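You operate a simulated robot arm through the tools that you are given. There is no shell and no other tool.

You run a simulated robot arm. Do the job below in one go: nothing can be reset, and whatever is moved stays where it is left.

## Task
Get the press ready as the job ticket says.
Fine: guard shut, switch on, heat and gap as on the ticket; wait for the green lamp.
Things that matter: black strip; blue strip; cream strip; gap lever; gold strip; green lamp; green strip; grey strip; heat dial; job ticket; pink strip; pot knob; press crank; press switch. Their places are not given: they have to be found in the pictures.

It is judged by the outcome, as a careful person would: the job done as asked, and still so three seconds after it is handed in. It fails if anything else is knocked over, pushed out of place, dropped, spilled or broken.

## Robot
A 7-joint arm with a fingered hand, fixed in place. Base frame: the origin is on the floor under the middle of its stand, x ahead of it, y to its left, z up. Readings come in mm, degrees, newtons and seconds.
It reaches about 776 mm from its shoulder. Its first joint turns from -166.0 to 166.0 degrees. Payload 3.4 kg.
The TCP is the grasp point between the finger pads, 25 mm short of the fingertips. In the tool frame z runs along the fingers and y along their closing line. The gripper opens to 88 mm; its body begins 29 mm behind the TCP. The gripper is a hand of 3 fingers: y runs from the thumb to the fingers, the wrist lies at [-13, -106, -174] in the tool frame.
Orientation is told as [roll, pitch, yaw] about the base's x, y, z axes, in that order, counted from this pose: with the fingers straight down and the wrist toward the robot, the tool's x, y and z point along [0, 1, 0], [1, 0, 0] and [0, 0, -1] of the base frame.

## Interface
- The arm moves only by the tool apply_moves. Its argument "rows" is text: rows parted by semicolons, each of 6 numbers parted by spaces: the shift along the tool's x, y, z in mm, then the turn, a rotation vector about the tool's x, y, z in degrees. In form: tx ty tz wx wy wz; .... A call has 1 to 20 rows; each row is the pose to reach, as a shift and turn from the pose commanded when the call began, along the tool's axes at that moment. Each row takes 0.2 s and may step no farther than 50 mm and 8.6 degrees from the row before; otherwise, the whole call is refused. Where a pose cannot be reached the arm comes as near as it can. A force on the tool above 60 N (or 10 N above the force at the start of the call, whichever is more), or a blocked arm, ends the call early, and 0.2 s more pass. In this call time passes only in rows, and 0.2 s behind the last. The reply holds the time, the measured pose of the TCP, the force on the tool along the base axes, the opening and the grip force, in the units named above and with some noise, with the torque about the TCP (base axes, N m) and any sound that the robot's microphone picked up.
- Cameras (640 x 400 px; columns grow to the right, rows downward): "scene" is fixed at [400.5, -650.1, 1511.1]; the picture's right is [1.00, 0.07, 0.00], its down [0.02, -0.29, -0.96] and it looks along [-0.06, 0.95, -0.29] (base axes); focal length 358 px, centre (320, 200). "wrist" rides on the gripper at [58, -85, -99] in the tool frame; the picture's right is [-0.67, 0.35, -0.66], its down [-0.68, -0.63, 0.37] and it looks along [-0.29, 0.69, 0.66] (tool axes); focal length 261 px, centre (320, 200).
- grab_frame(camera): a new picture of that camera. It takes no simulated time.
- raise_lower(by): slides the trunk up (or, below 0, down) by that many mm; the arm rides with it, the base frame stays. It gives what a move gives, with no picture.
- finger_targets(index, middle, thumb_bend, thumb_turn): sets how far each is bent, from 0 (flat) to 1 (curled in); at 0.3 the hand is open as for a grip, at 0.7 the pads meet at the TCP. One left out holds its place. A second passes; each finger stops where it meets its share of the squeeze, and holds until it gets a number again. It is the only way to open and close the hand. It gives what a move gives, with no picture; readings hold the bend of each and the force on the fingers (four entries, about 0 where the hand has none), thumb and palm. thumb_turn goes from beside the hand (0) to across from the fingers (1), as for a grip.
- pixel_to_xyz(camera, pixels): there is no depth. For up to 12 entries [column, row, z] of the newest picture of that camera ("zoom" is the newest enlarged one), the place [x, y] in the base frame at which the ray of that pixel passes the height z, good to about 3 mm. It takes no simulated time.
- inspect(camera, box): a new picture of the part [left, top, right, bottom] of that camera's present view, enlarged. It takes no simulated time.
- hand_in(): hands the job in; it is judged then, once.

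Unless the task says otherwise, let go and move clear before handing in.

The tools are called after ">>>" by a JSON object that holds its "name" and its "arguments". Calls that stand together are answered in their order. apply_moves: Moves the arm, as the interface text tells. Its arguments: {"type":"object","properties":{"rows":{"type":"string"}},"required":["rows"]} The other tools are called the same way: raise_lower (by) moves the trunk up or down; finger_targets (index, middle, thumb_bend, thumb_turn) moves the fingers one by one; grab_frame (camera) takes a picture; pixel_to_xyz (camera, pixels) gives the place at which the rays of pixels pass given heights; inspect (camera, box) takes an enlarged picture of a part of a camera's view; hand_in () hands the job in.

At the start:

```text
time_s: 0.0
tcp_pos: [239.4, 325.0, 1363.2]
ee_rot: [0.0, -0.1, 0.2]
contact_force: [0.1, 0.2, 1.1]
wrist_torque: [0.0, -0.01, -0.01]
grip_width: 87.7
finger_force: 0.1
shape: jaw
bend: [0.3, 0.3, 0.3, 0.98]
finger forces: [0.0, 0.0, 0.0, 0.1, 0.0, 0.0]
trunk travel left (down, up): [-545.0, 45.0]
```

scene: 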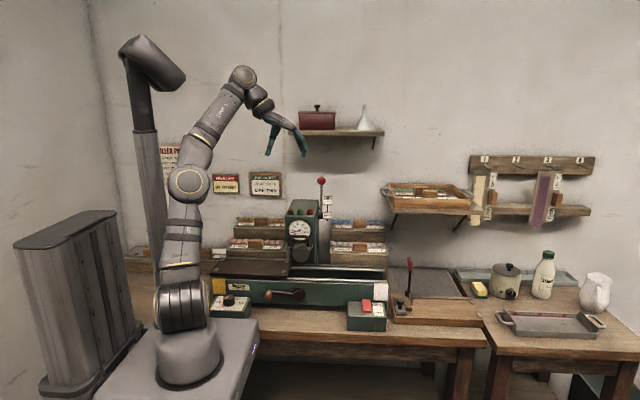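
wrist: 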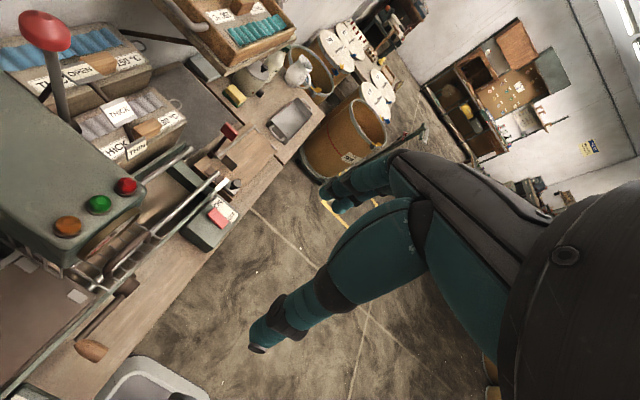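

The scene shows a green press around pixel (300,240) with signs on the wall, boxes of strips, and a switch box near (367,315). I'll enlarge several parts to find the job ticket and controls.

>>> {"name": "inspect", "arguments": {"camera": "scene", "box": [200, 160, 420, 340]}}

>>> {"name": "inspect", "arguments": {"camera": "scene", "box": [150, 130, 300, 220]}}

>>> {"name": "inspect", "arguments": {"camera": "scene", "box": [370, 140, 620, 340]}}

>>> {"name": "inspect", "arguments": {"camera": "wrist", "box": [0, 0, 320, 260]}}

```text
2.22 times, centred on (310, 250) of scene
```

zoom: 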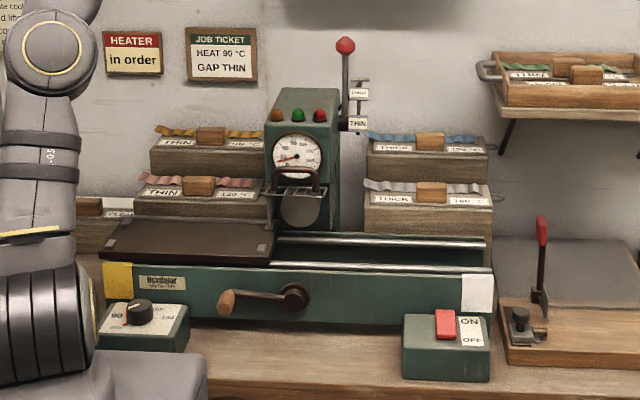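

```text
4.27 times, centred on (225, 175) of scene
```

zoom: 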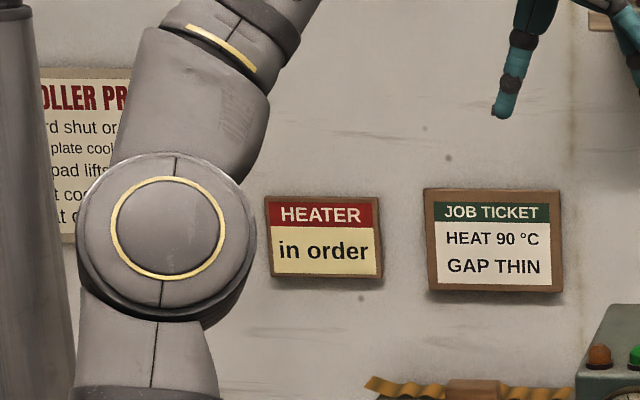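

```text
2.00 times, centred on (495, 240) of scene
```

zoom: 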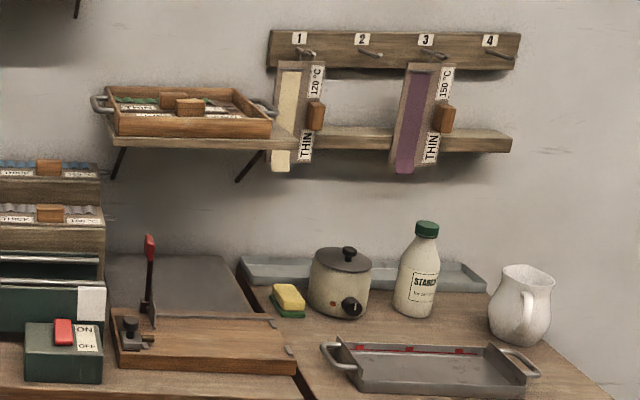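

```text
1.54 times, centred on (160, 130) of wrist
```

zoom: 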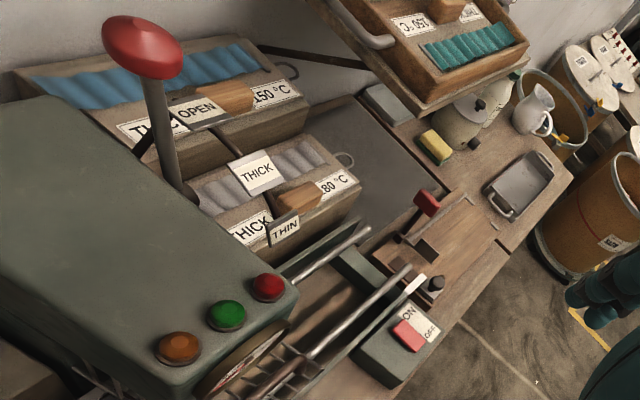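

The job ticket at zoom (492,240) reads HEAT 90 °C and GAP THIN; the wall sign at scene (165,155) is hidden behind the arm. I'll swing the hand back and turn it toward the press for a better view.

>>> {"name": "apply_moves", "arguments": {"rows": "-10 5 0 0 0 -8.2; -20 10 0 0 0 -16.4; -30 15 0 0 0 -24.6; -40 20 0 0 0 -32.8; -50 25 0 0 0 -41; -60 30 0 0 0 -49.2; -70 35 0 0 0 -57.4; -80 40 0 0 0 -65.6; -90 45 0 0 0 -73.8; -100 50 0 0 0 -82; -110 55 0 0 0 -90"}}

```text
time_s: 2.4
tcp_pos: [294.9, 215.8, 1362.5]
ee_rot: [-0.2, 0.1, 90.4]
contact_force: [-0.4, 0.6, -0.2]
wrist_torque: [0.02, 0.03, 0.01]
grip_width: 87.4
finger_force: 0.1
shape: jaw
bend: [0.3, 0.3, 0.3, 0.98]
finger forces: [0.0, 0.0, 0.0, 0.1, 0.0, 0.0]
trunk travel left (down, up): [-545.0, 45.0]
```

The arm reached (295,216,1363) with yaw 90. I'll take both pictures.

>>> {"name": "grab_frame", "arguments": {"camera": "scene"}}

>>> {"name": "grab_frame", "arguments": {"camera": "wrist"}}

>>> {"name": "inspect", "arguments": {"camera": "scene", "box": [140, 130, 240, 200]}}

```text
taken
```

scene: 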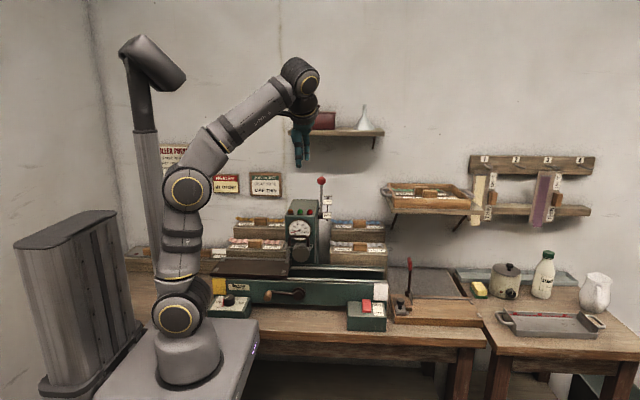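

```text
taken
```

wrist: 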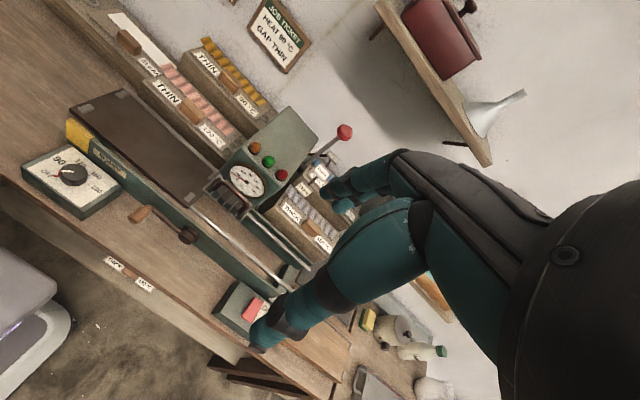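

```text
5.71 times, centred on (190, 165) of scene
```

zoom: 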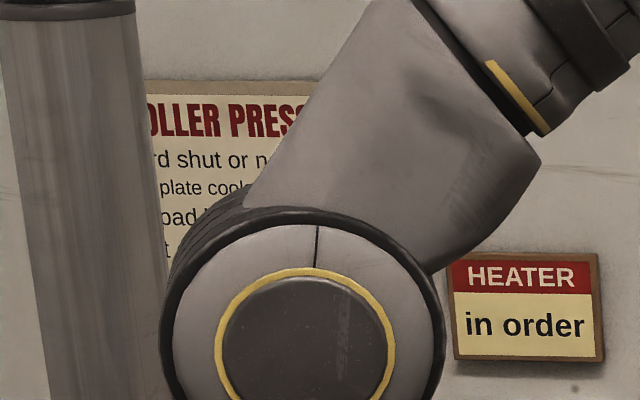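

The wrist view now shows the dial at (70,175), press at (250,180), lever ball at (345,131). I'll enlarge those parts.

>>> {"name": "inspect", "arguments": {"camera": "wrist", "box": [170, 90, 370, 220]}}

>>> {"name": "inspect", "arguments": {"camera": "wrist", "box": [10, 80, 230, 230]}}

>>> {"name": "inspect", "arguments": {"camera": "wrist", "box": [90, 200, 330, 360]}}

>>> {"name": "inspect", "arguments": {"camera": "scene", "box": [270, 165, 350, 215]}}

```text
3.08 times, centred on (270, 155) of wrist
```

zoom: 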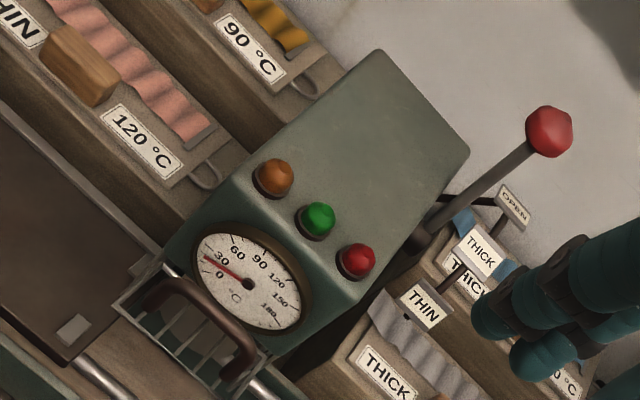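

```text
2.67 times, centred on (120, 155) of wrist
```

zoom: 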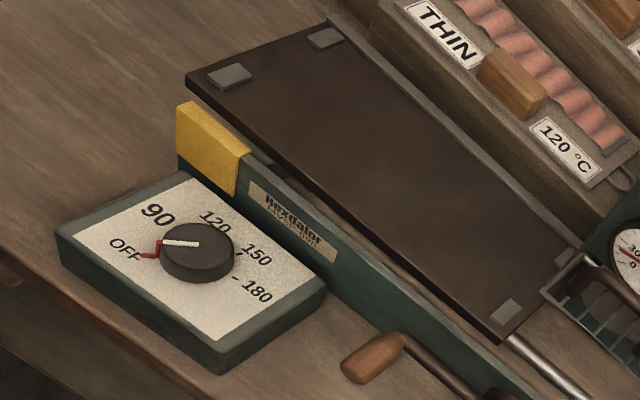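

```text
2.50 times, centred on (210, 280) of wrist
```

zoom: 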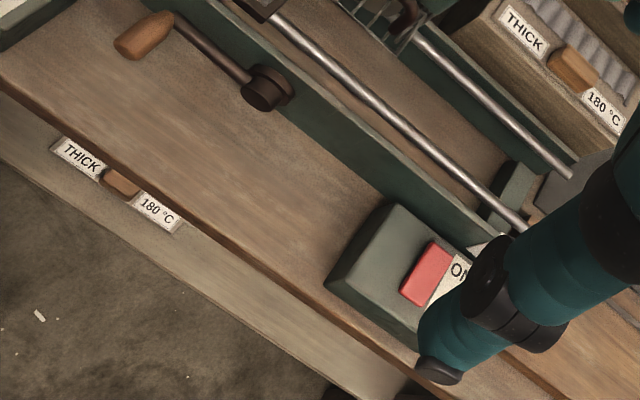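

```text
8.00 times, centred on (310, 190) of scene
```

zoom: 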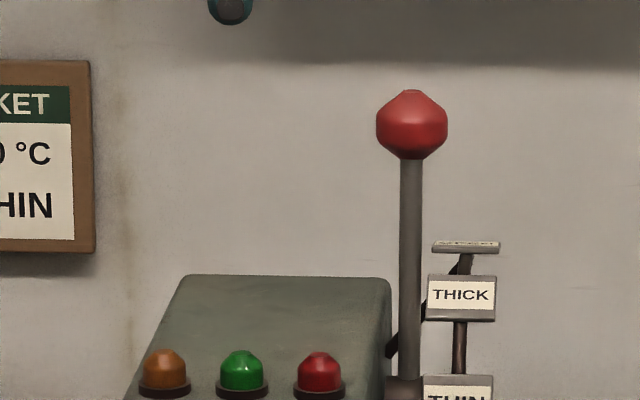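

The dial pad shows OFF/90/120/150/180, and the gauge needle is near 15-20 °C. The wall sign is still covered, so I'll turn the hand further left to read it with the wrist camera.

>>> {"name": "apply_moves", "arguments": {"rows": "-10 0 0 0 0 -8; -20 0 0 0 0 -16; -30 0 0 0 0 -24; -40 0 0 0 0 -32; -50 0 0 0 0 -40"}}

>>> {"name": "grab_frame", "arguments": {"camera": "wrist"}}

>>> {"name": "grab_frame", "arguments": {"camera": "scene"}}

```text
time_s: 3.6
tcp_pos: [275.3, 225.0, 1342.9]
ee_rot: [0.1, 0.1, 126.6]
contact_force: [0.4, 0.7, -0.4]
wrist_torque: [-0.04, -0.04, -0.02]
grip_width: 88.0
finger_force: 0.0
shape: jaw
bend: [0.3, 0.3, 0.3, 0.98]
finger forces: [0.0, 0.0, 0.1, 0.0, 0.1, 0.0]
out of reach, approached as far as the arm can: row 3, 4, 5
trunk travel left (down, up): [-545.0, 45.0]
```

```text
taken
```

wrist: 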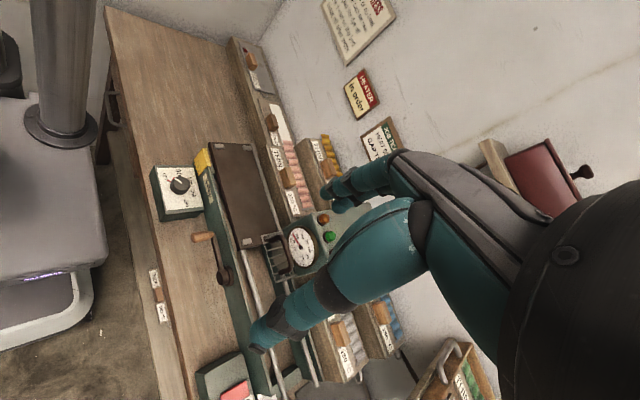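

```text
taken
```

scene: 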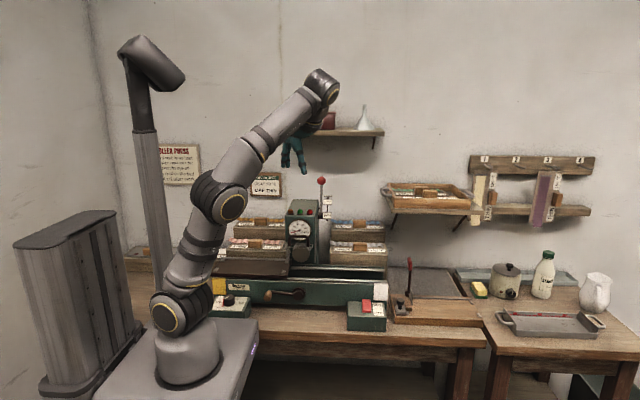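

The arm has bent aside, and the sign at scene (178,165) and wrist (358,25) is now visible. I'll enlarge it.

>>> {"name": "inspect", "arguments": {"camera": "scene", "box": [150, 140, 210, 190]}}

>>> {"name": "inspect", "arguments": {"camera": "wrist", "box": [310, 0, 420, 80]}}

>>> {"name": "inspect", "arguments": {"camera": "wrist", "box": [230, 190, 350, 290]}}

>>> {"name": "inspect", "arguments": {"camera": "wrist", "box": [140, 140, 260, 250]}}

```text
8.00 times, centred on (180, 165) of scene
```

zoom: 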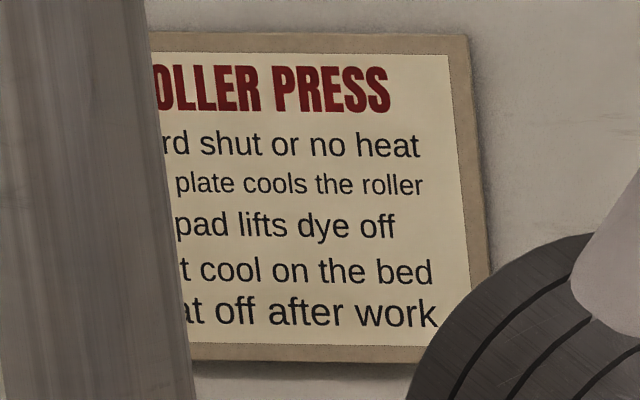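

```text
5.00 times, centred on (365, 40) of wrist
```

zoom: 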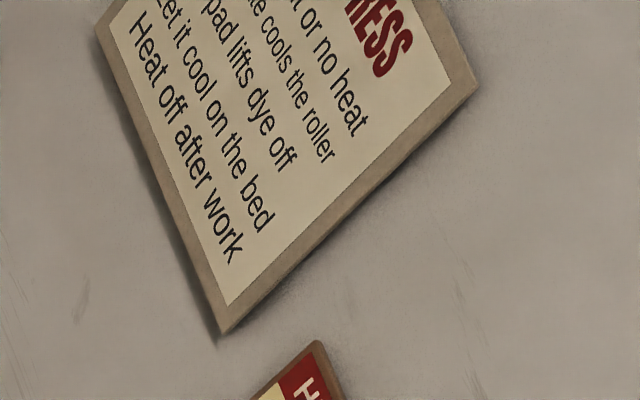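

```text
4.00 times, centred on (290, 240) of wrist
```

zoom: 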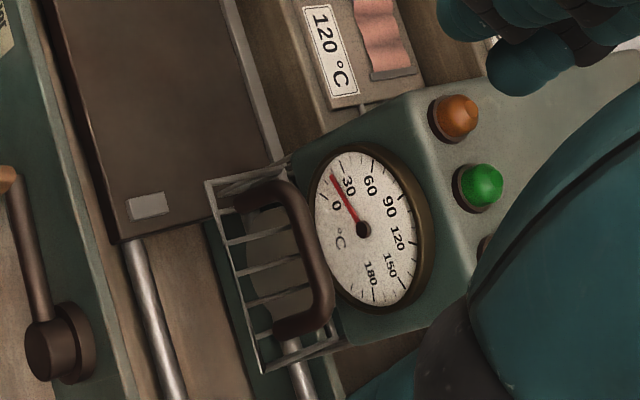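

```text
3.64 times, centred on (200, 195) of wrist
```

zoom: 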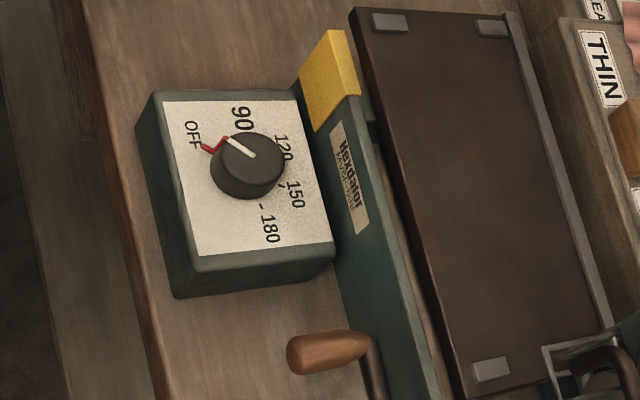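

The sign says "Guard shut or no heat". I'll look at the guard more closely in the scene camera to see whether it's up or down.

>>> {"name": "inspect", "arguments": {"camera": "scene", "box": [270, 195, 350, 275]}}

>>> {"name": "inspect", "arguments": {"camera": "scene", "box": [200, 270, 320, 330]}}

>>> {"name": "inspect", "arguments": {"camera": "scene", "box": [330, 280, 410, 340]}}

```text
5.00 times, centred on (310, 235) of scene
```

zoom: 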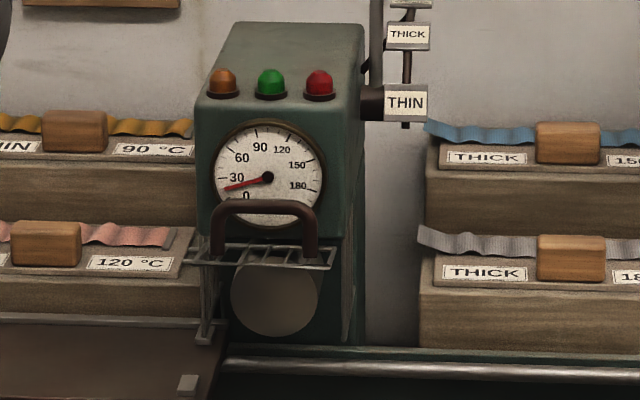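

```text
5.33 times, centred on (260, 300) of scene
```

zoom: 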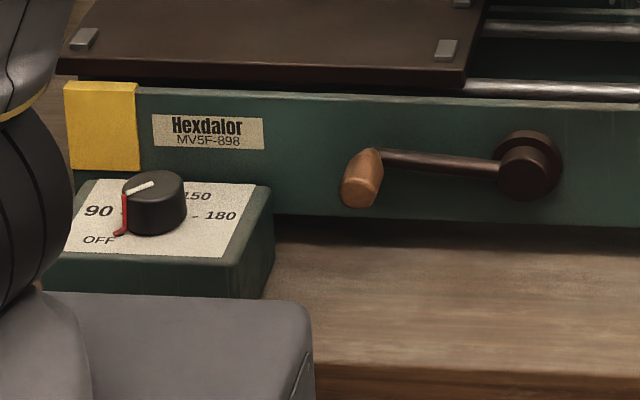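

```text
6.67 times, centred on (370, 310) of scene
```

zoom: 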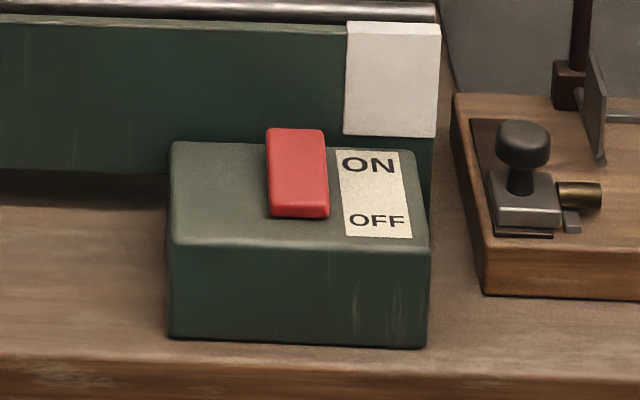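

The guard grille at scene (298,247) looks raised (horizontal) with its handle on top, exposing the roller, so it seems open. I'll triangulate the key features from both cameras.

>>> {"name": "pixel_to_xyz", "arguments": {"camera": "scene", "pixels": [[300, 211.6, 1100], [300, 211.6, 1200], [299.6, 230.4, 1000], [299.6, 230.4, 1100], [229.1, 297.6, 850], [229.1, 297.6, 950], [366.7, 305.8, 850], [366.7, 305.8, 950], [321, 180, 1150], [321, 180, 1250], [298.5, 294.4, 850], [298.5, 294.4, 950]]}}

>>> {"name": "pixel_to_xyz", "arguments": {"camera": "wrist", "pixels": [[330, 236.3, 1100], [330, 236.3, 1200], [300.5, 247, 1000], [300.5, 247, 1100], [182, 184, 850], [182, 184, 950], [222.5, 276, 850], [222.5, 276, 950], [261.3, 235.5, 1000], [261.3, 235.5, 1100], [275, 282.5, 1000], [275, 282.5, 1100]]}}

>>> {"name": "pixel_to_xyz", "arguments": {"camera": "scene", "pixels": [[283.6, 247.4, 1000], [283.6, 247.4, 1100], [312.4, 248.6, 1000], [312.4, 248.6, 1100], [289, 244, 1000], [289, 244, 1100], [265, 185, 1100], [265, 185, 1200], [321, 215.6, 1000], [321, 215.6, 1100]]}}

```text
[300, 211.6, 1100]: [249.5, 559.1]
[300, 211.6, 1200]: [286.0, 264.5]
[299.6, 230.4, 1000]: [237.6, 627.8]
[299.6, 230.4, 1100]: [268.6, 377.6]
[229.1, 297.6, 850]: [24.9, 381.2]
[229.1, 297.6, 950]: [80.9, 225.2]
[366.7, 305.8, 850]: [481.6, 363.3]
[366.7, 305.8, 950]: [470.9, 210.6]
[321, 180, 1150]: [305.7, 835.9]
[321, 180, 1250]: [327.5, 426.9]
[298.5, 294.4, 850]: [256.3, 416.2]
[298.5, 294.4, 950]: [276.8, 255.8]
```

```text
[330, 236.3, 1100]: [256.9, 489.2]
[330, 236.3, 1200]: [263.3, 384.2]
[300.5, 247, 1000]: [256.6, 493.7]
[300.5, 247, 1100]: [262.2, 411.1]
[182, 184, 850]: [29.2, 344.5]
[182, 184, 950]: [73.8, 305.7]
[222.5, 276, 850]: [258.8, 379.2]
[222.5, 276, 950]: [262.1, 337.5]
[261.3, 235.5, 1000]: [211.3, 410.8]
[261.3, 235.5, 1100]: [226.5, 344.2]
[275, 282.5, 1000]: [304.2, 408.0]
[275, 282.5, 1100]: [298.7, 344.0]
```

```text
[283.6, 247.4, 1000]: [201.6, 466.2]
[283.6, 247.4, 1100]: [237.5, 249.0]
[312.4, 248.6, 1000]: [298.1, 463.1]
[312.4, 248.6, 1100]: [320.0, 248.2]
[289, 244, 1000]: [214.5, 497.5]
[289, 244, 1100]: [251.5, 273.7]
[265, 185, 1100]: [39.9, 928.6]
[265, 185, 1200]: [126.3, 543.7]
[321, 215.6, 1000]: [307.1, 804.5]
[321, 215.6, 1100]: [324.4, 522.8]
```

Triangulation gives the guard's front edge near (216–304, 385, 1037), knob top near (43,332,881), crank hub (261,366,881), and gauge (262,428,1080). I'll return the hand to yaw 90 and then lower for a closer, flatter look at the press.

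>>> {"name": "apply_moves", "arguments": {"rows": "7.6 6.4 0 0 0 8; 15.2 12.8 0 0 0 16; 23 19.2 0 0 0 24; 30.6 25.6 0 0 0 32; 38.3 32.1 0 0 0 40"}}

```text
time_s: 4.8
tcp_pos: [227.1, 229.0, 1345.0]
ee_rot: [0.2, -0.1, 86.6]
contact_force: [0.7, -0.1, 0.1]
wrist_torque: [0.0, 0.03, -0.03]
grip_width: 88.0
finger_force: 0.0
shape: jaw
bend: [0.3, 0.3, 0.3, 0.98]
finger forces: [0.0, 0.0, 0.0, 0.0, 0.0, 0.0]
trunk travel left (down, up): [-545.0, 45.0]
```

The hand is back at yaw 87 at (227,229,1345). I'll lower the trunk 200 mm to look at the press from nearer its own height.

>>> {"name": "raise_lower", "arguments": {"by": -200}}

>>> {"name": "grab_frame", "arguments": {"camera": "wrist"}}

>>> {"name": "grab_frame", "arguments": {"camera": "scene"}}

```text
time_s: 7.0
tcp_pos: [228.1, 230.1, 1144.4]
ee_rot: [0.2, 0.1, 86.7]
contact_force: [-0.8, -0.2, 0.3]
wrist_torque: [-0.02, -0.01, 0.04]
grip_width: 87.9
finger_force: 0.0
shape: jaw
bend: [0.3, 0.3, 0.3, 0.98]
finger forces: [0.1, 0.0, 0.0, 0.1, 0.0, 0.0]
trunk travel left (down, up): [-345.0, 245.0]
```

```text
taken
```

wrist: 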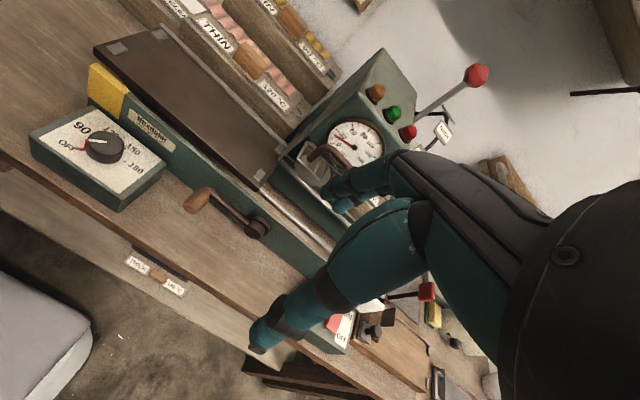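

```text
taken
```

scene: 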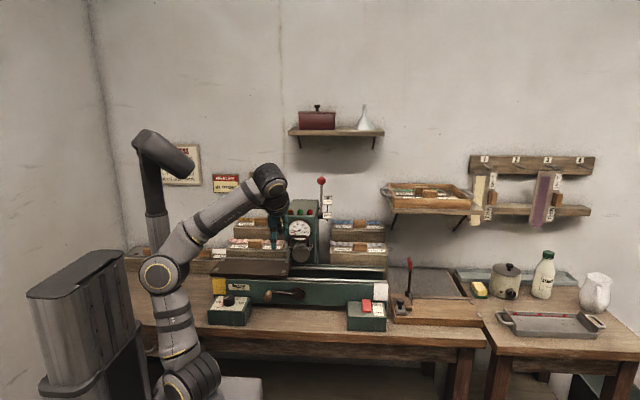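

The view is closer; the guard at wrist (312,165) is partly hidden by a finger. I'll shift the hand 110 mm right and look again.

>>> {"name": "apply_moves", "arguments": {"rows": "-30 -10 0 0 0 -2; -60 -20 0 0 0 -3.3; -90 -25 0 0 0 -3.3; -115 -30 0 0 0 -3.3"}}

>>> {"name": "grab_frame", "arguments": {"camera": "wrist"}}

```text
time_s: 8.0
tcp_pos: [339.3, 194.4, 1142.5]
ee_rot: [0.1, 0.1, 90.1]
contact_force: [0.4, -0.7, 0.0]
wrist_torque: [0.02, -0.06, 0.01]
grip_width: 87.9
finger_force: 0.1
shape: jaw
bend: [0.3, 0.3, 0.3, 0.98]
finger forces: [0.0, 0.0, 0.1, 0.0, 0.1, 0.0]
trunk travel left (down, up): [-345.0, 245.0]
```

```text
taken
```

wrist: 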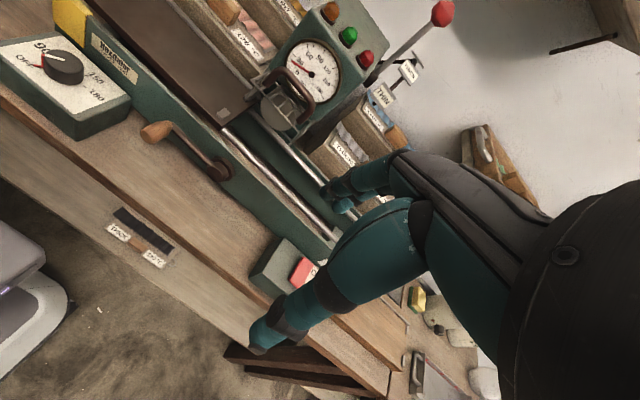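

The guard is now visible at wrist (285,105), with the lever, lamps, switch (300,270) and dial (63,65). I'll enlarge each.

>>> {"name": "inspect", "arguments": {"camera": "wrist", "box": [220, 30, 360, 150]}}

>>> {"name": "inspect", "arguments": {"camera": "wrist", "box": [340, 0, 460, 110]}}

>>> {"name": "inspect", "arguments": {"camera": "wrist", "box": [0, 20, 140, 140]}}

>>> {"name": "inspect", "arguments": {"camera": "wrist", "box": [230, 220, 340, 310]}}

```text
3.33 times, centred on (290, 90) of wrist
```

zoom: 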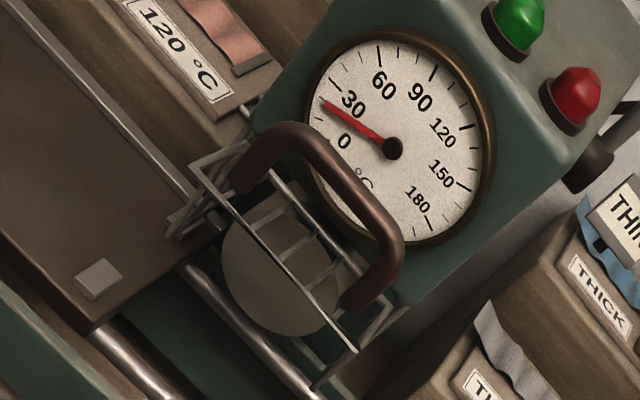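

```text
3.64 times, centred on (400, 55) of wrist
```

zoom: 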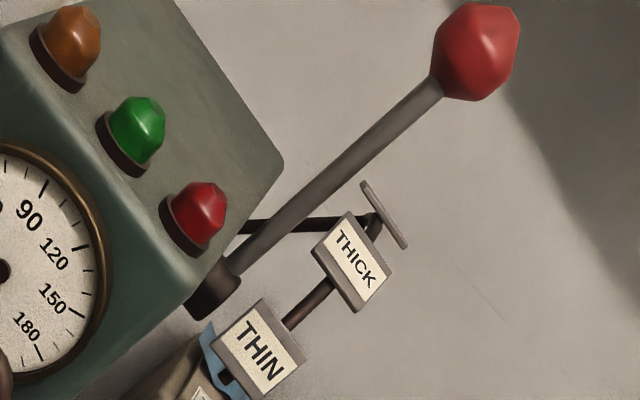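

```text
3.33 times, centred on (70, 80) of wrist
```

zoom: 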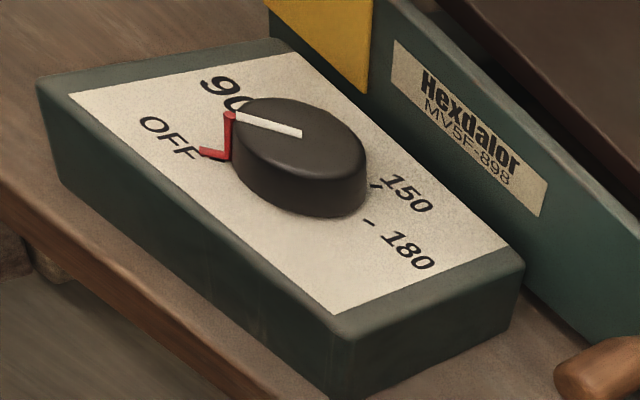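

```text
4.44 times, centred on (285, 265) of wrist
```

zoom: 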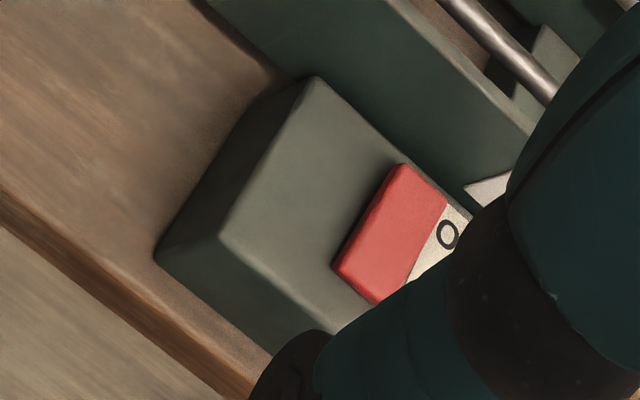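

The dial pointer is at OFF, the gauge shows about 20, and the guard grille seems swung up. I'll move the camera nearer to see the guard's hinge and side frames.

>>> {"name": "apply_moves", "arguments": {"rows": "0 30 10 0 0 0; 0 60 20 0 0 0; 0 90 30 0 0 0"}}

>>> {"name": "inspect", "arguments": {"camera": "wrist", "box": [160, 20, 400, 180]}}

>>> {"name": "grab_frame", "arguments": {"camera": "wrist"}}

```text
time_s: 8.8
tcp_pos: [342.4, 283.3, 1110.9]
ee_rot: [0.2, 0.2, 90.0]
contact_force: [-0.2, -0.1, 0.4]
wrist_torque: [0.0, -0.02, 0.03]
grip_width: 87.8
finger_force: 0.0
shape: jaw
bend: [0.3, 0.3, 0.3, 0.98]
finger forces: [0.1, 0.0, 0.0, 0.1, 0.0, 0.0]
trunk travel left (down, up): [-345.0, 245.0]
```

```text
2.50 times, centred on (280, 100) of wrist
```

zoom: 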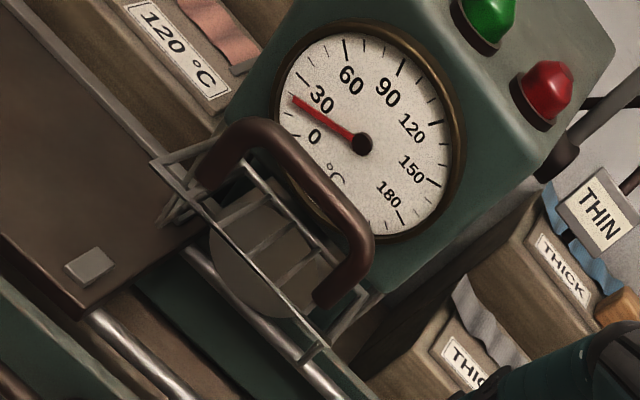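

```text
taken
```

wrist: 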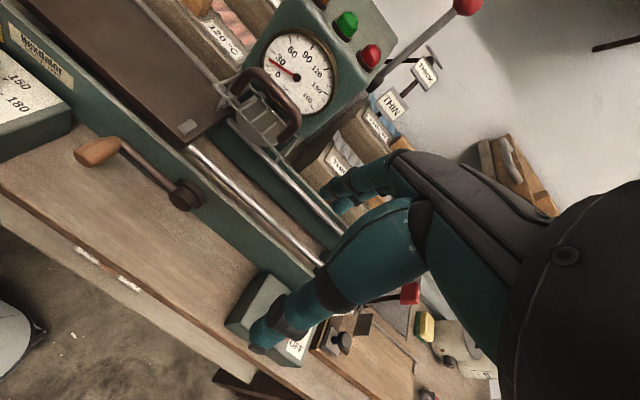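

>>> {"name": "inspect", "arguments": {"camera": "wrist", "box": [205, 50, 325, 165]}}

>>> {"name": "inspect", "arguments": {"camera": "wrist", "box": [210, 260, 350, 370]}}

```text
3.48 times, centred on (265, 108) of wrist
```

zoom: 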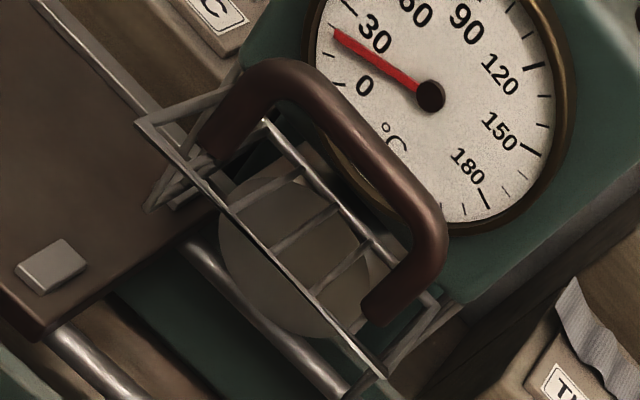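

```text
3.64 times, centred on (280, 315) of wrist
```

zoom: 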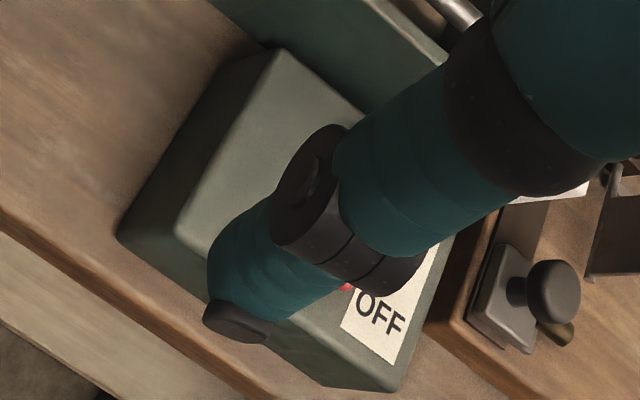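

The guard's U-handle rises from the horizontal grille, with side frames hanging beneath it. I'll triangulate handle, grille corners, lever and switch.

>>> {"name": "pixel_to_xyz", "arguments": {"camera": "wrist", "pixels": [[216.1, 110, 1000], [216.1, 110, 1100], [212.4, 85.6, 1000], [212.4, 85.6, 1100], [249.1, 68.3, 1000], [249.1, 68.3, 1100], [299.4, 112.3, 1000], [299.4, 112.3, 1100], [231.9, 93.6, 1000], [231.9, 93.6, 1100], [279.9, 141, 1000], [279.9, 141, 1100]]}}

>>> {"name": "pixel_to_xyz", "arguments": {"camera": "scene", "pixels": [[286, 263, 1000], [286, 263, 1100], [289, 236, 1000], [289, 236, 1100], [308.4, 236.4, 1000], [308.4, 236.4, 1100], [288.6, 247.4, 1000], [288.6, 247.4, 1100], [321, 180, 1200], [321, 180, 1250], [327, 215.5, 1100], [327, 202, 1150]]}}

>>> {"name": "pixel_to_xyz", "arguments": {"camera": "wrist", "pixels": [[467, 3, 1200], [467, 3, 1250], [390, 103, 1100], [390, 103, 1150], [426, 73, 1150], [426, 73, 1200], [383, 75, 1100], [383, 75, 1150]]}}

```text
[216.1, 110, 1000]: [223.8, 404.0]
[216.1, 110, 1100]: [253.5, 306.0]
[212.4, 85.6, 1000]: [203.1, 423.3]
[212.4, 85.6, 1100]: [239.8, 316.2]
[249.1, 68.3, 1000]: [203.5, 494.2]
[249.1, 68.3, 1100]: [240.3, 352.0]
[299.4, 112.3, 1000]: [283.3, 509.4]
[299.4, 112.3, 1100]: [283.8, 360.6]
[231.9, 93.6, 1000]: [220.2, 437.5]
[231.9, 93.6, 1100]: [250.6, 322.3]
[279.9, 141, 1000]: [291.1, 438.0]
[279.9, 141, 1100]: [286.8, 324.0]
```

```text
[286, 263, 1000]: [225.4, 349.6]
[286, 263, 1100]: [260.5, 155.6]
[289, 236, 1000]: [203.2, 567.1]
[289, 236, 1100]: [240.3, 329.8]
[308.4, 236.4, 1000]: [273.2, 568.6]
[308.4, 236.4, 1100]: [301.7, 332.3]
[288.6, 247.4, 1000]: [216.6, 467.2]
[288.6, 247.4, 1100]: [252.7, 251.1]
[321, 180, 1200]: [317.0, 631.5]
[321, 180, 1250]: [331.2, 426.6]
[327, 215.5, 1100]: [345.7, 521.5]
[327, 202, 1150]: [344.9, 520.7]
```

```text
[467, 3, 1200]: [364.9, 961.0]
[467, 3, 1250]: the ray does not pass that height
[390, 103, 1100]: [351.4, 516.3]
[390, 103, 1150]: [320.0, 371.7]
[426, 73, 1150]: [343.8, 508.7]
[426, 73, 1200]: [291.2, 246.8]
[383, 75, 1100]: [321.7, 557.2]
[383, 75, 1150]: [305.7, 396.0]
```

The handle bar is around (232–290, 390, 1075), the feet near z 1030. I'll tilt the hand forward 30° to view the guard from the front.

>>> {"name": "apply_moves", "arguments": {"rows": "2 -6 6 -7.5 0 0; 4 -12 12 -15 0 0; 6 -19 19 -22.5 0 0; 7 -25 25 -30 0 0"}}

>>> {"name": "grab_frame", "arguments": {"camera": "wrist"}}

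>>> {"name": "inspect", "arguments": {"camera": "wrist", "box": [150, 80, 330, 230]}}

```text
time_s: 9.8
tcp_pos: [334.9, 257.4, 1089.7]
ee_rot: [0.1, -30.0, 89.9]
contact_force: [-0.3, 0.2, 0.4]
wrist_torque: [-0.02, 0.01, -0.01]
grip_width: 88.0
finger_force: 0.2
shape: jaw
bend: [0.3, 0.3, 0.3, 0.98]
finger forces: [0.0, 0.0, 0.0, 0.0, 0.0, 0.0]
trunk travel left (down, up): [-345.0, 245.0]
```

```text
taken
```

wrist: 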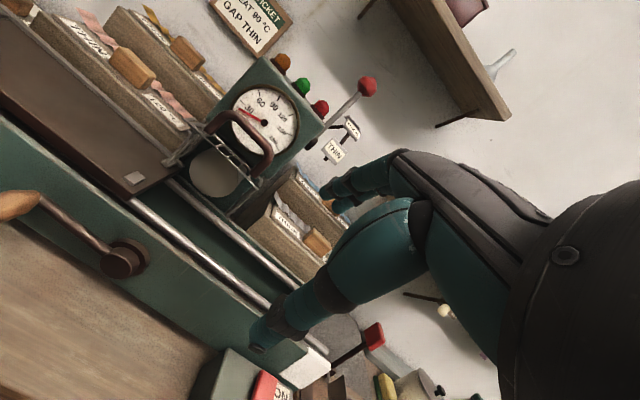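

```text
2.67 times, centred on (240, 155) of wrist
```

zoom: 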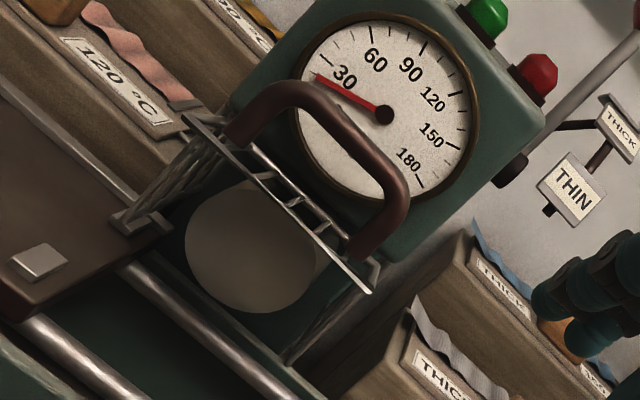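

>>> {"name": "inspect", "arguments": {"camera": "wrist", "box": [155, 105, 285, 225]}}

>>> {"name": "inspect", "arguments": {"camera": "wrist", "box": [290, 60, 400, 170]}}

>>> {"name": "inspect", "arguments": {"camera": "wrist", "box": [190, 320, 330, 400]}}

```text
3.33 times, centred on (220, 165) of wrist
```

zoom: 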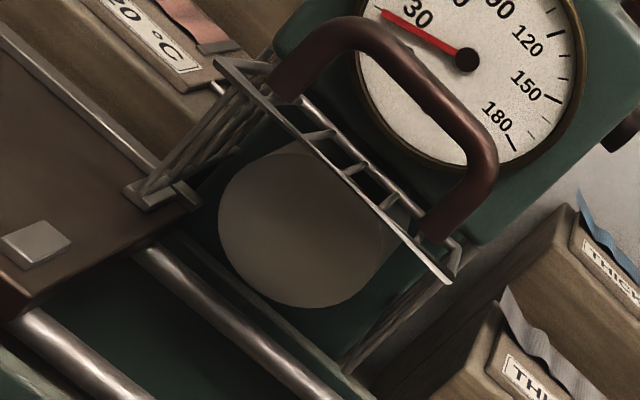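

```text
3.64 times, centred on (345, 115) of wrist
```

zoom: 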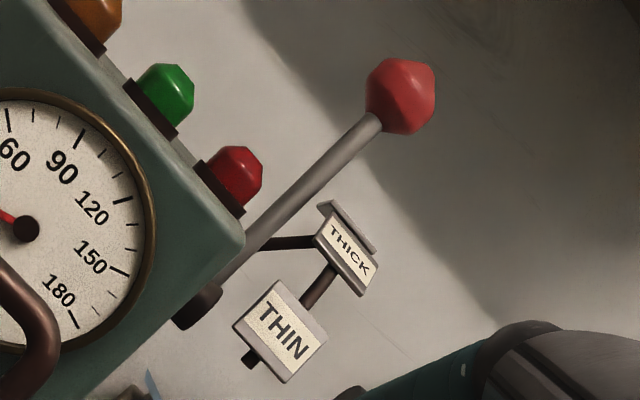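

```text
4.57 times, centred on (260, 360) of wrist
```

zoom: 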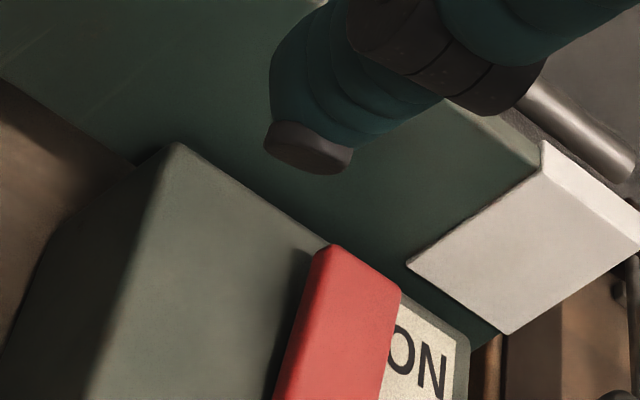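

The guard is now clear: a horizontal wire grille with handle on top, roller exposed below, so it's open. I'll triangulate the lever, labels and switch from this view.

>>> {"name": "pixel_to_xyz", "arguments": {"camera": "wrist", "pixels": [[367.4, 86.1, 1150], [367.4, 86.1, 1180], [312, 143, 1080], [312, 143, 1110], [333.9, 151.2, 1080], [333.9, 151.2, 1110], [352.6, 128.7, 1100], [352.6, 128.7, 1150], [351.8, 121, 1100], [351.8, 121, 1150], [263, 385, 850], [263, 385, 900]]}}

>>> {"name": "pixel_to_xyz", "arguments": {"camera": "scene", "pixels": [[321.5, 180.6, 1200], [321.5, 180.6, 1250], [327.5, 201.9, 1100], [327.5, 201.9, 1200], [328.1, 195.9, 1100], [328.1, 195.9, 1200], [321, 215.6, 1100], [321, 215.6, 1150], [218.4, 307.5, 862], [218.4, 302.1, 862], [237.1, 299.3, 862], [241.3, 302.8, 862]]}}

>>> {"name": "inspect", "arguments": {"camera": "scene", "box": [300, 170, 350, 230]}}

```text
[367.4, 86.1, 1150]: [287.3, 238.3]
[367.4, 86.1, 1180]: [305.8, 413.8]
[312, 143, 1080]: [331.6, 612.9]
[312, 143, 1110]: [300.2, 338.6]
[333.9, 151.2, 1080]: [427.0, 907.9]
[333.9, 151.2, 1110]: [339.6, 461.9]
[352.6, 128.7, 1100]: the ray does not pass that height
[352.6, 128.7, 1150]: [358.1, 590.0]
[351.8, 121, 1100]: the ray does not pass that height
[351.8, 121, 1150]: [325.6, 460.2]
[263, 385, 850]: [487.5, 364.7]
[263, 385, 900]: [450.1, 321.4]
```

```text
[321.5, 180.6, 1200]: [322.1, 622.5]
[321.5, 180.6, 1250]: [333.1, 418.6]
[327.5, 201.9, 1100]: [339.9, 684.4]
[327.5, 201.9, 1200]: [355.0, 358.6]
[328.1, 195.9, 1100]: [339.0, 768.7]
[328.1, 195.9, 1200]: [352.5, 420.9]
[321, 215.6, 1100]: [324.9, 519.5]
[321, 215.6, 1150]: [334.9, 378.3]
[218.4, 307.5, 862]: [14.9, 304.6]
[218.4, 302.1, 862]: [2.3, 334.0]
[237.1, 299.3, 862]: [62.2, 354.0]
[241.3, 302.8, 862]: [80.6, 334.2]
```

```text
6.67 times, centred on (325, 200) of scene
```

zoom: 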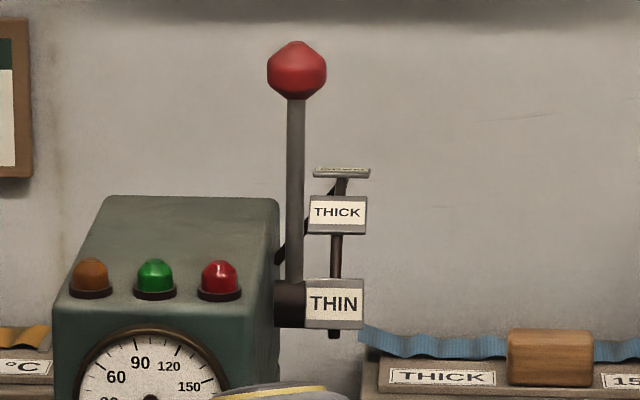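

Triangulated: lever ball (324,585,1209), pivot (323,560,1086), currently at OPEN (about 101°), THIN about 19° forward. I'll first close the fingers into a pinch to use as a pusher for the guard handle, and look at the resulting hand shape.

>>> {"name": "finger_targets", "arguments": {"index": 0.7, "middle": 0.7, "thumb_bend": 0.7}}

>>> {"name": "grab_frame", "arguments": {"camera": "wrist"}}

>>> {"name": "inspect", "arguments": {"camera": "scene", "box": [200, 150, 420, 310]}}

```text
time_s: 10.8
tcp_pos: [335.2, 257.9, 1089.3]
ee_rot: [0.2, -29.9, 90.0]
contact_force: [1.1, 0.7, 0.3]
wrist_torque: [-0.03, -0.01, -0.02]
grip_width: 0.0
finger_force: 0.0
shape: fingers
bend: [0.7, 0.7, 0.7, 0.98]
finger forces: [0.1, 0.1, 0.0, 0.0, 0.0, 0.0]
trunk travel left (down, up): [-345.0, 245.0]
```

```text
taken
```

wrist: 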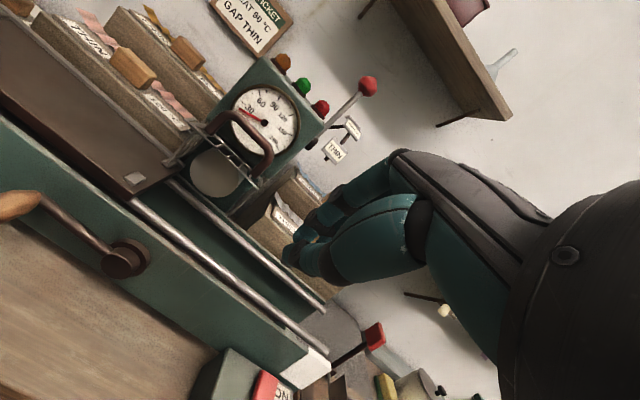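

```text
2.50 times, centred on (310, 230) of scene
```

zoom: 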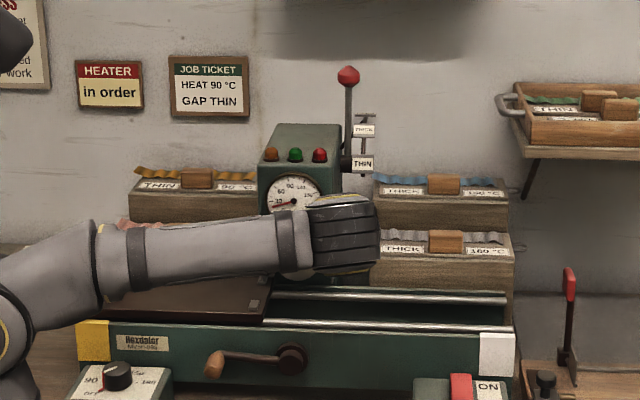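

The pinch is compact, with tips around wrist (290,255). I'll move to just in front of and above the guard handle, tilted 45°, and check.

>>> {"name": "apply_moves", "arguments": {"rows": "20 20 -6 -5 0 0; 48 48 -8 -10 0 0; 75 74.5 -9 -15 0 0"}}

>>> {"name": "grab_frame", "arguments": {"camera": "wrist"}}

>>> {"name": "inspect", "arguments": {"camera": "scene", "box": [200, 150, 420, 310]}}

```text
time_s: 11.6
tcp_pos: [260.7, 315.8, 1134.0]
ee_rot: [0.3, -45.0, 89.8]
contact_force: [-0.4, 0.4, 0.3]
wrist_torque: [0.02, 0.0, -0.02]
grip_width: 0.0
finger_force: 0.1
shape: fingers
bend: [0.7, 0.7, 0.7, 0.98]
finger forces: [0.0, 0.0, 0.0, 0.1, 0.0, 0.1]
trunk travel left (down, up): [-345.0, 245.0]
```

```text
taken
```

wrist: 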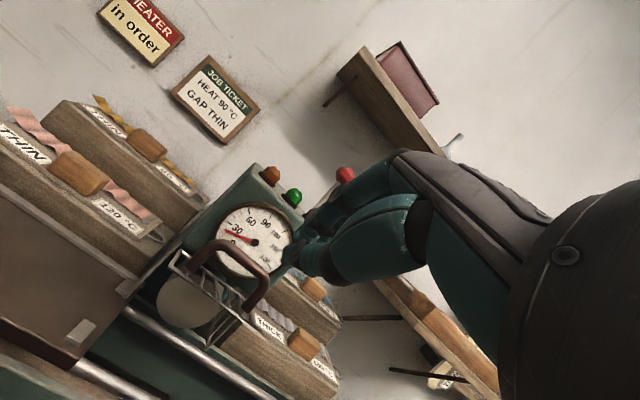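

```text
2.50 times, centred on (310, 230) of scene
```

zoom: 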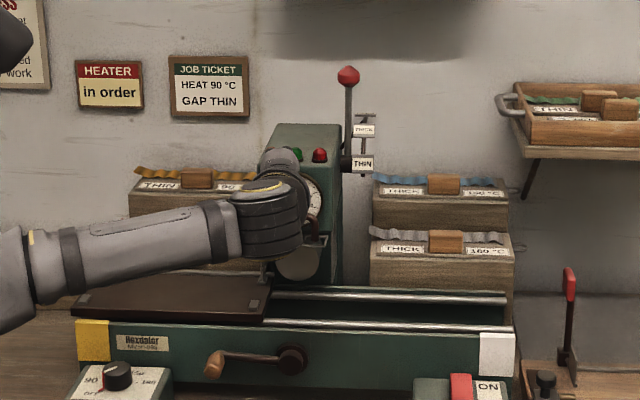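

I'm at (261,316,1134), in front of the handle. I'll enlarge the wrist view of the guard to refine its place.

>>> {"name": "inspect", "arguments": {"camera": "wrist", "box": [140, 220, 300, 340]}}

```text
3.33 times, centred on (220, 280) of wrist
```

zoom: 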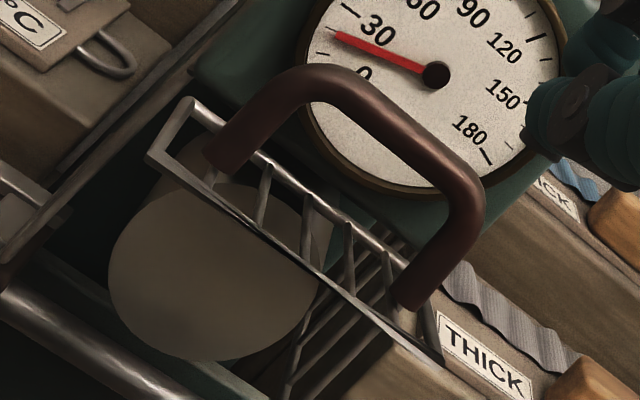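

I need to know where the roller's front face is relative to the grille. I'll triangulate the disc and the side wires.

>>> {"name": "pixel_to_xyz", "arguments": {"camera": "wrist", "pixels": [[188.6, 302.6, 1000], [188.6, 302.6, 950], [156.4, 305.8, 1000], [156.4, 305.8, 950], [219.5, 301, 1000], [219.5, 301, 950], [170.5, 266.5, 1037], [181, 250, 1037], [255.5, 328, 1037], [247, 298.5, 1037]]}}

>>> {"name": "pixel_to_xyz", "arguments": {"camera": "scene", "pixels": [[301, 255, 1000], [301, 255, 950], [292, 254, 1000], [292, 254, 950], [309.6, 254.6, 1000], [309.6, 254.6, 950]]}}

>>> {"name": "inspect", "arguments": {"camera": "scene", "box": [280, 225, 330, 275]}}

```text
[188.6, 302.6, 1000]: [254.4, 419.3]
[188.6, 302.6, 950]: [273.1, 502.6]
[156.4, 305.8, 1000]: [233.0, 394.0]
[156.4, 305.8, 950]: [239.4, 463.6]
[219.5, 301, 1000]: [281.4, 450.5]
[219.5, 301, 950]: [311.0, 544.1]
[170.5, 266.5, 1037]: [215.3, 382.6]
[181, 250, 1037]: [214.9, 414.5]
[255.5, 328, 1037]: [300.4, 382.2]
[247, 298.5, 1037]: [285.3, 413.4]
```

```text
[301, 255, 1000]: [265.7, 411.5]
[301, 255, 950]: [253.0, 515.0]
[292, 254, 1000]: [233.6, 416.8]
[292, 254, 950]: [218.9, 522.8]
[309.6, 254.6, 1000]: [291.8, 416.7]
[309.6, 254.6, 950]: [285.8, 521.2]
```

```text
8.00 times, centred on (305, 250) of scene
```

zoom: 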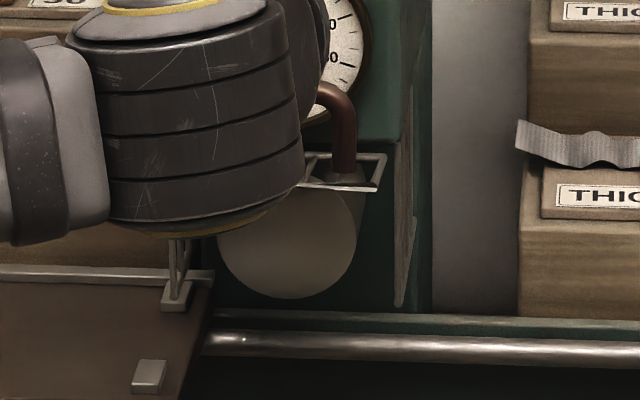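

The disc's centre is near (261,451,981), recessed behind the grille, so the flap over it is up (open). I'll move the fingertips just above the handle bar and check before pushing.

>>> {"name": "apply_moves", "arguments": {"rows": "0 12 24 0 0 0; 0 25 47 0 0 0"}}

>>> {"name": "inspect", "arguments": {"camera": "wrist", "box": [140, 180, 380, 340]}}

>>> {"name": "inspect", "arguments": {"camera": "scene", "box": [230, 180, 370, 280]}}

```text
time_s: 12.2
tcp_pos: [260.7, 370.6, 1116.9]
ee_rot: [0.4, -44.9, 89.8]
contact_force: [0.4, 0.1, -0.7]
wrist_torque: [0.0, -0.01, 0.01]
grip_width: 0.0
finger_force: 0.1
shape: fingers
bend: [0.7, 0.7, 0.7, 0.98]
finger forces: [0.0, 0.1, 0.1, 0.0, 0.1, 0.0]
trunk travel left (down, up): [-345.0, 245.0]
```

```text
2.50 times, centred on (260, 260) of wrist
```

zoom: 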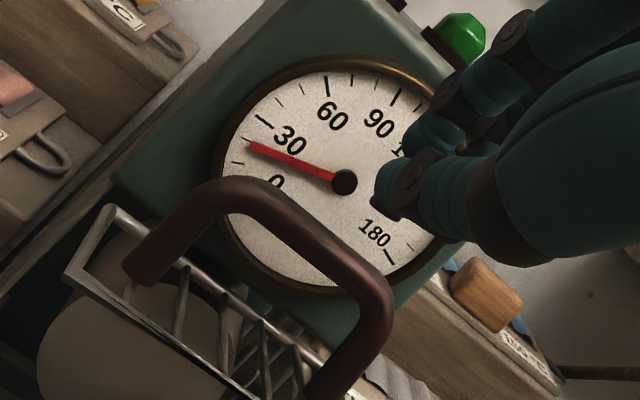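

```text
4.00 times, centred on (300, 230) of scene
```

zoom: 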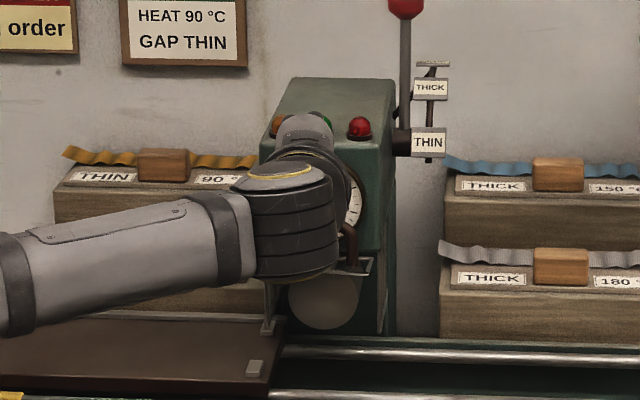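

The fingertips are directly above the handle bar by about 18 mm (handle bar near (260,388,1075)). I'll push down along the flap's arc in small steps and watch the force.

>>> {"name": "apply_moves", "arguments": {"rows": "0 -8 10.4 0 0 0; 0 -15.8 13.9 0 0 0; 0 -25.7 18.2 0 0 0; 0 -34.9 23.1 0 0 0"}}

>>> {"name": "inspect", "arguments": {"camera": "wrist", "box": [140, 180, 380, 340]}}

>>> {"name": "inspect", "arguments": {"camera": "scene", "box": [230, 180, 370, 280]}}

```text
time_s: 13.2
tcp_pos: [257.8, 361.5, 1076.9]
ee_rot: [0.2, -44.9, 89.7]
contact_force: [-0.2, 0.2, -0.3]
wrist_torque: [-0.01, -0.01, -0.01]
grip_width: 0.1
finger_force: 0.0
shape: fingers
bend: [0.7, 0.7, 0.7, 0.98]
finger forces: [0.1, 0.0, 0.0, 0.0, 0.0, 0.0]
trunk travel left (down, up): [-345.0, 245.0]
```

```text
2.50 times, centred on (260, 260) of wrist
```

zoom: 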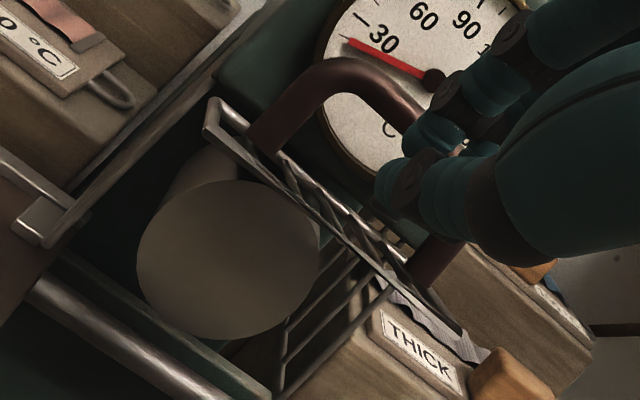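

```text
4.00 times, centred on (300, 230) of scene
```

zoom: 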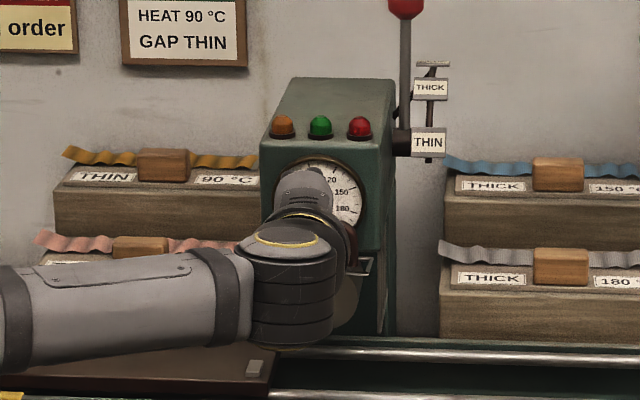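

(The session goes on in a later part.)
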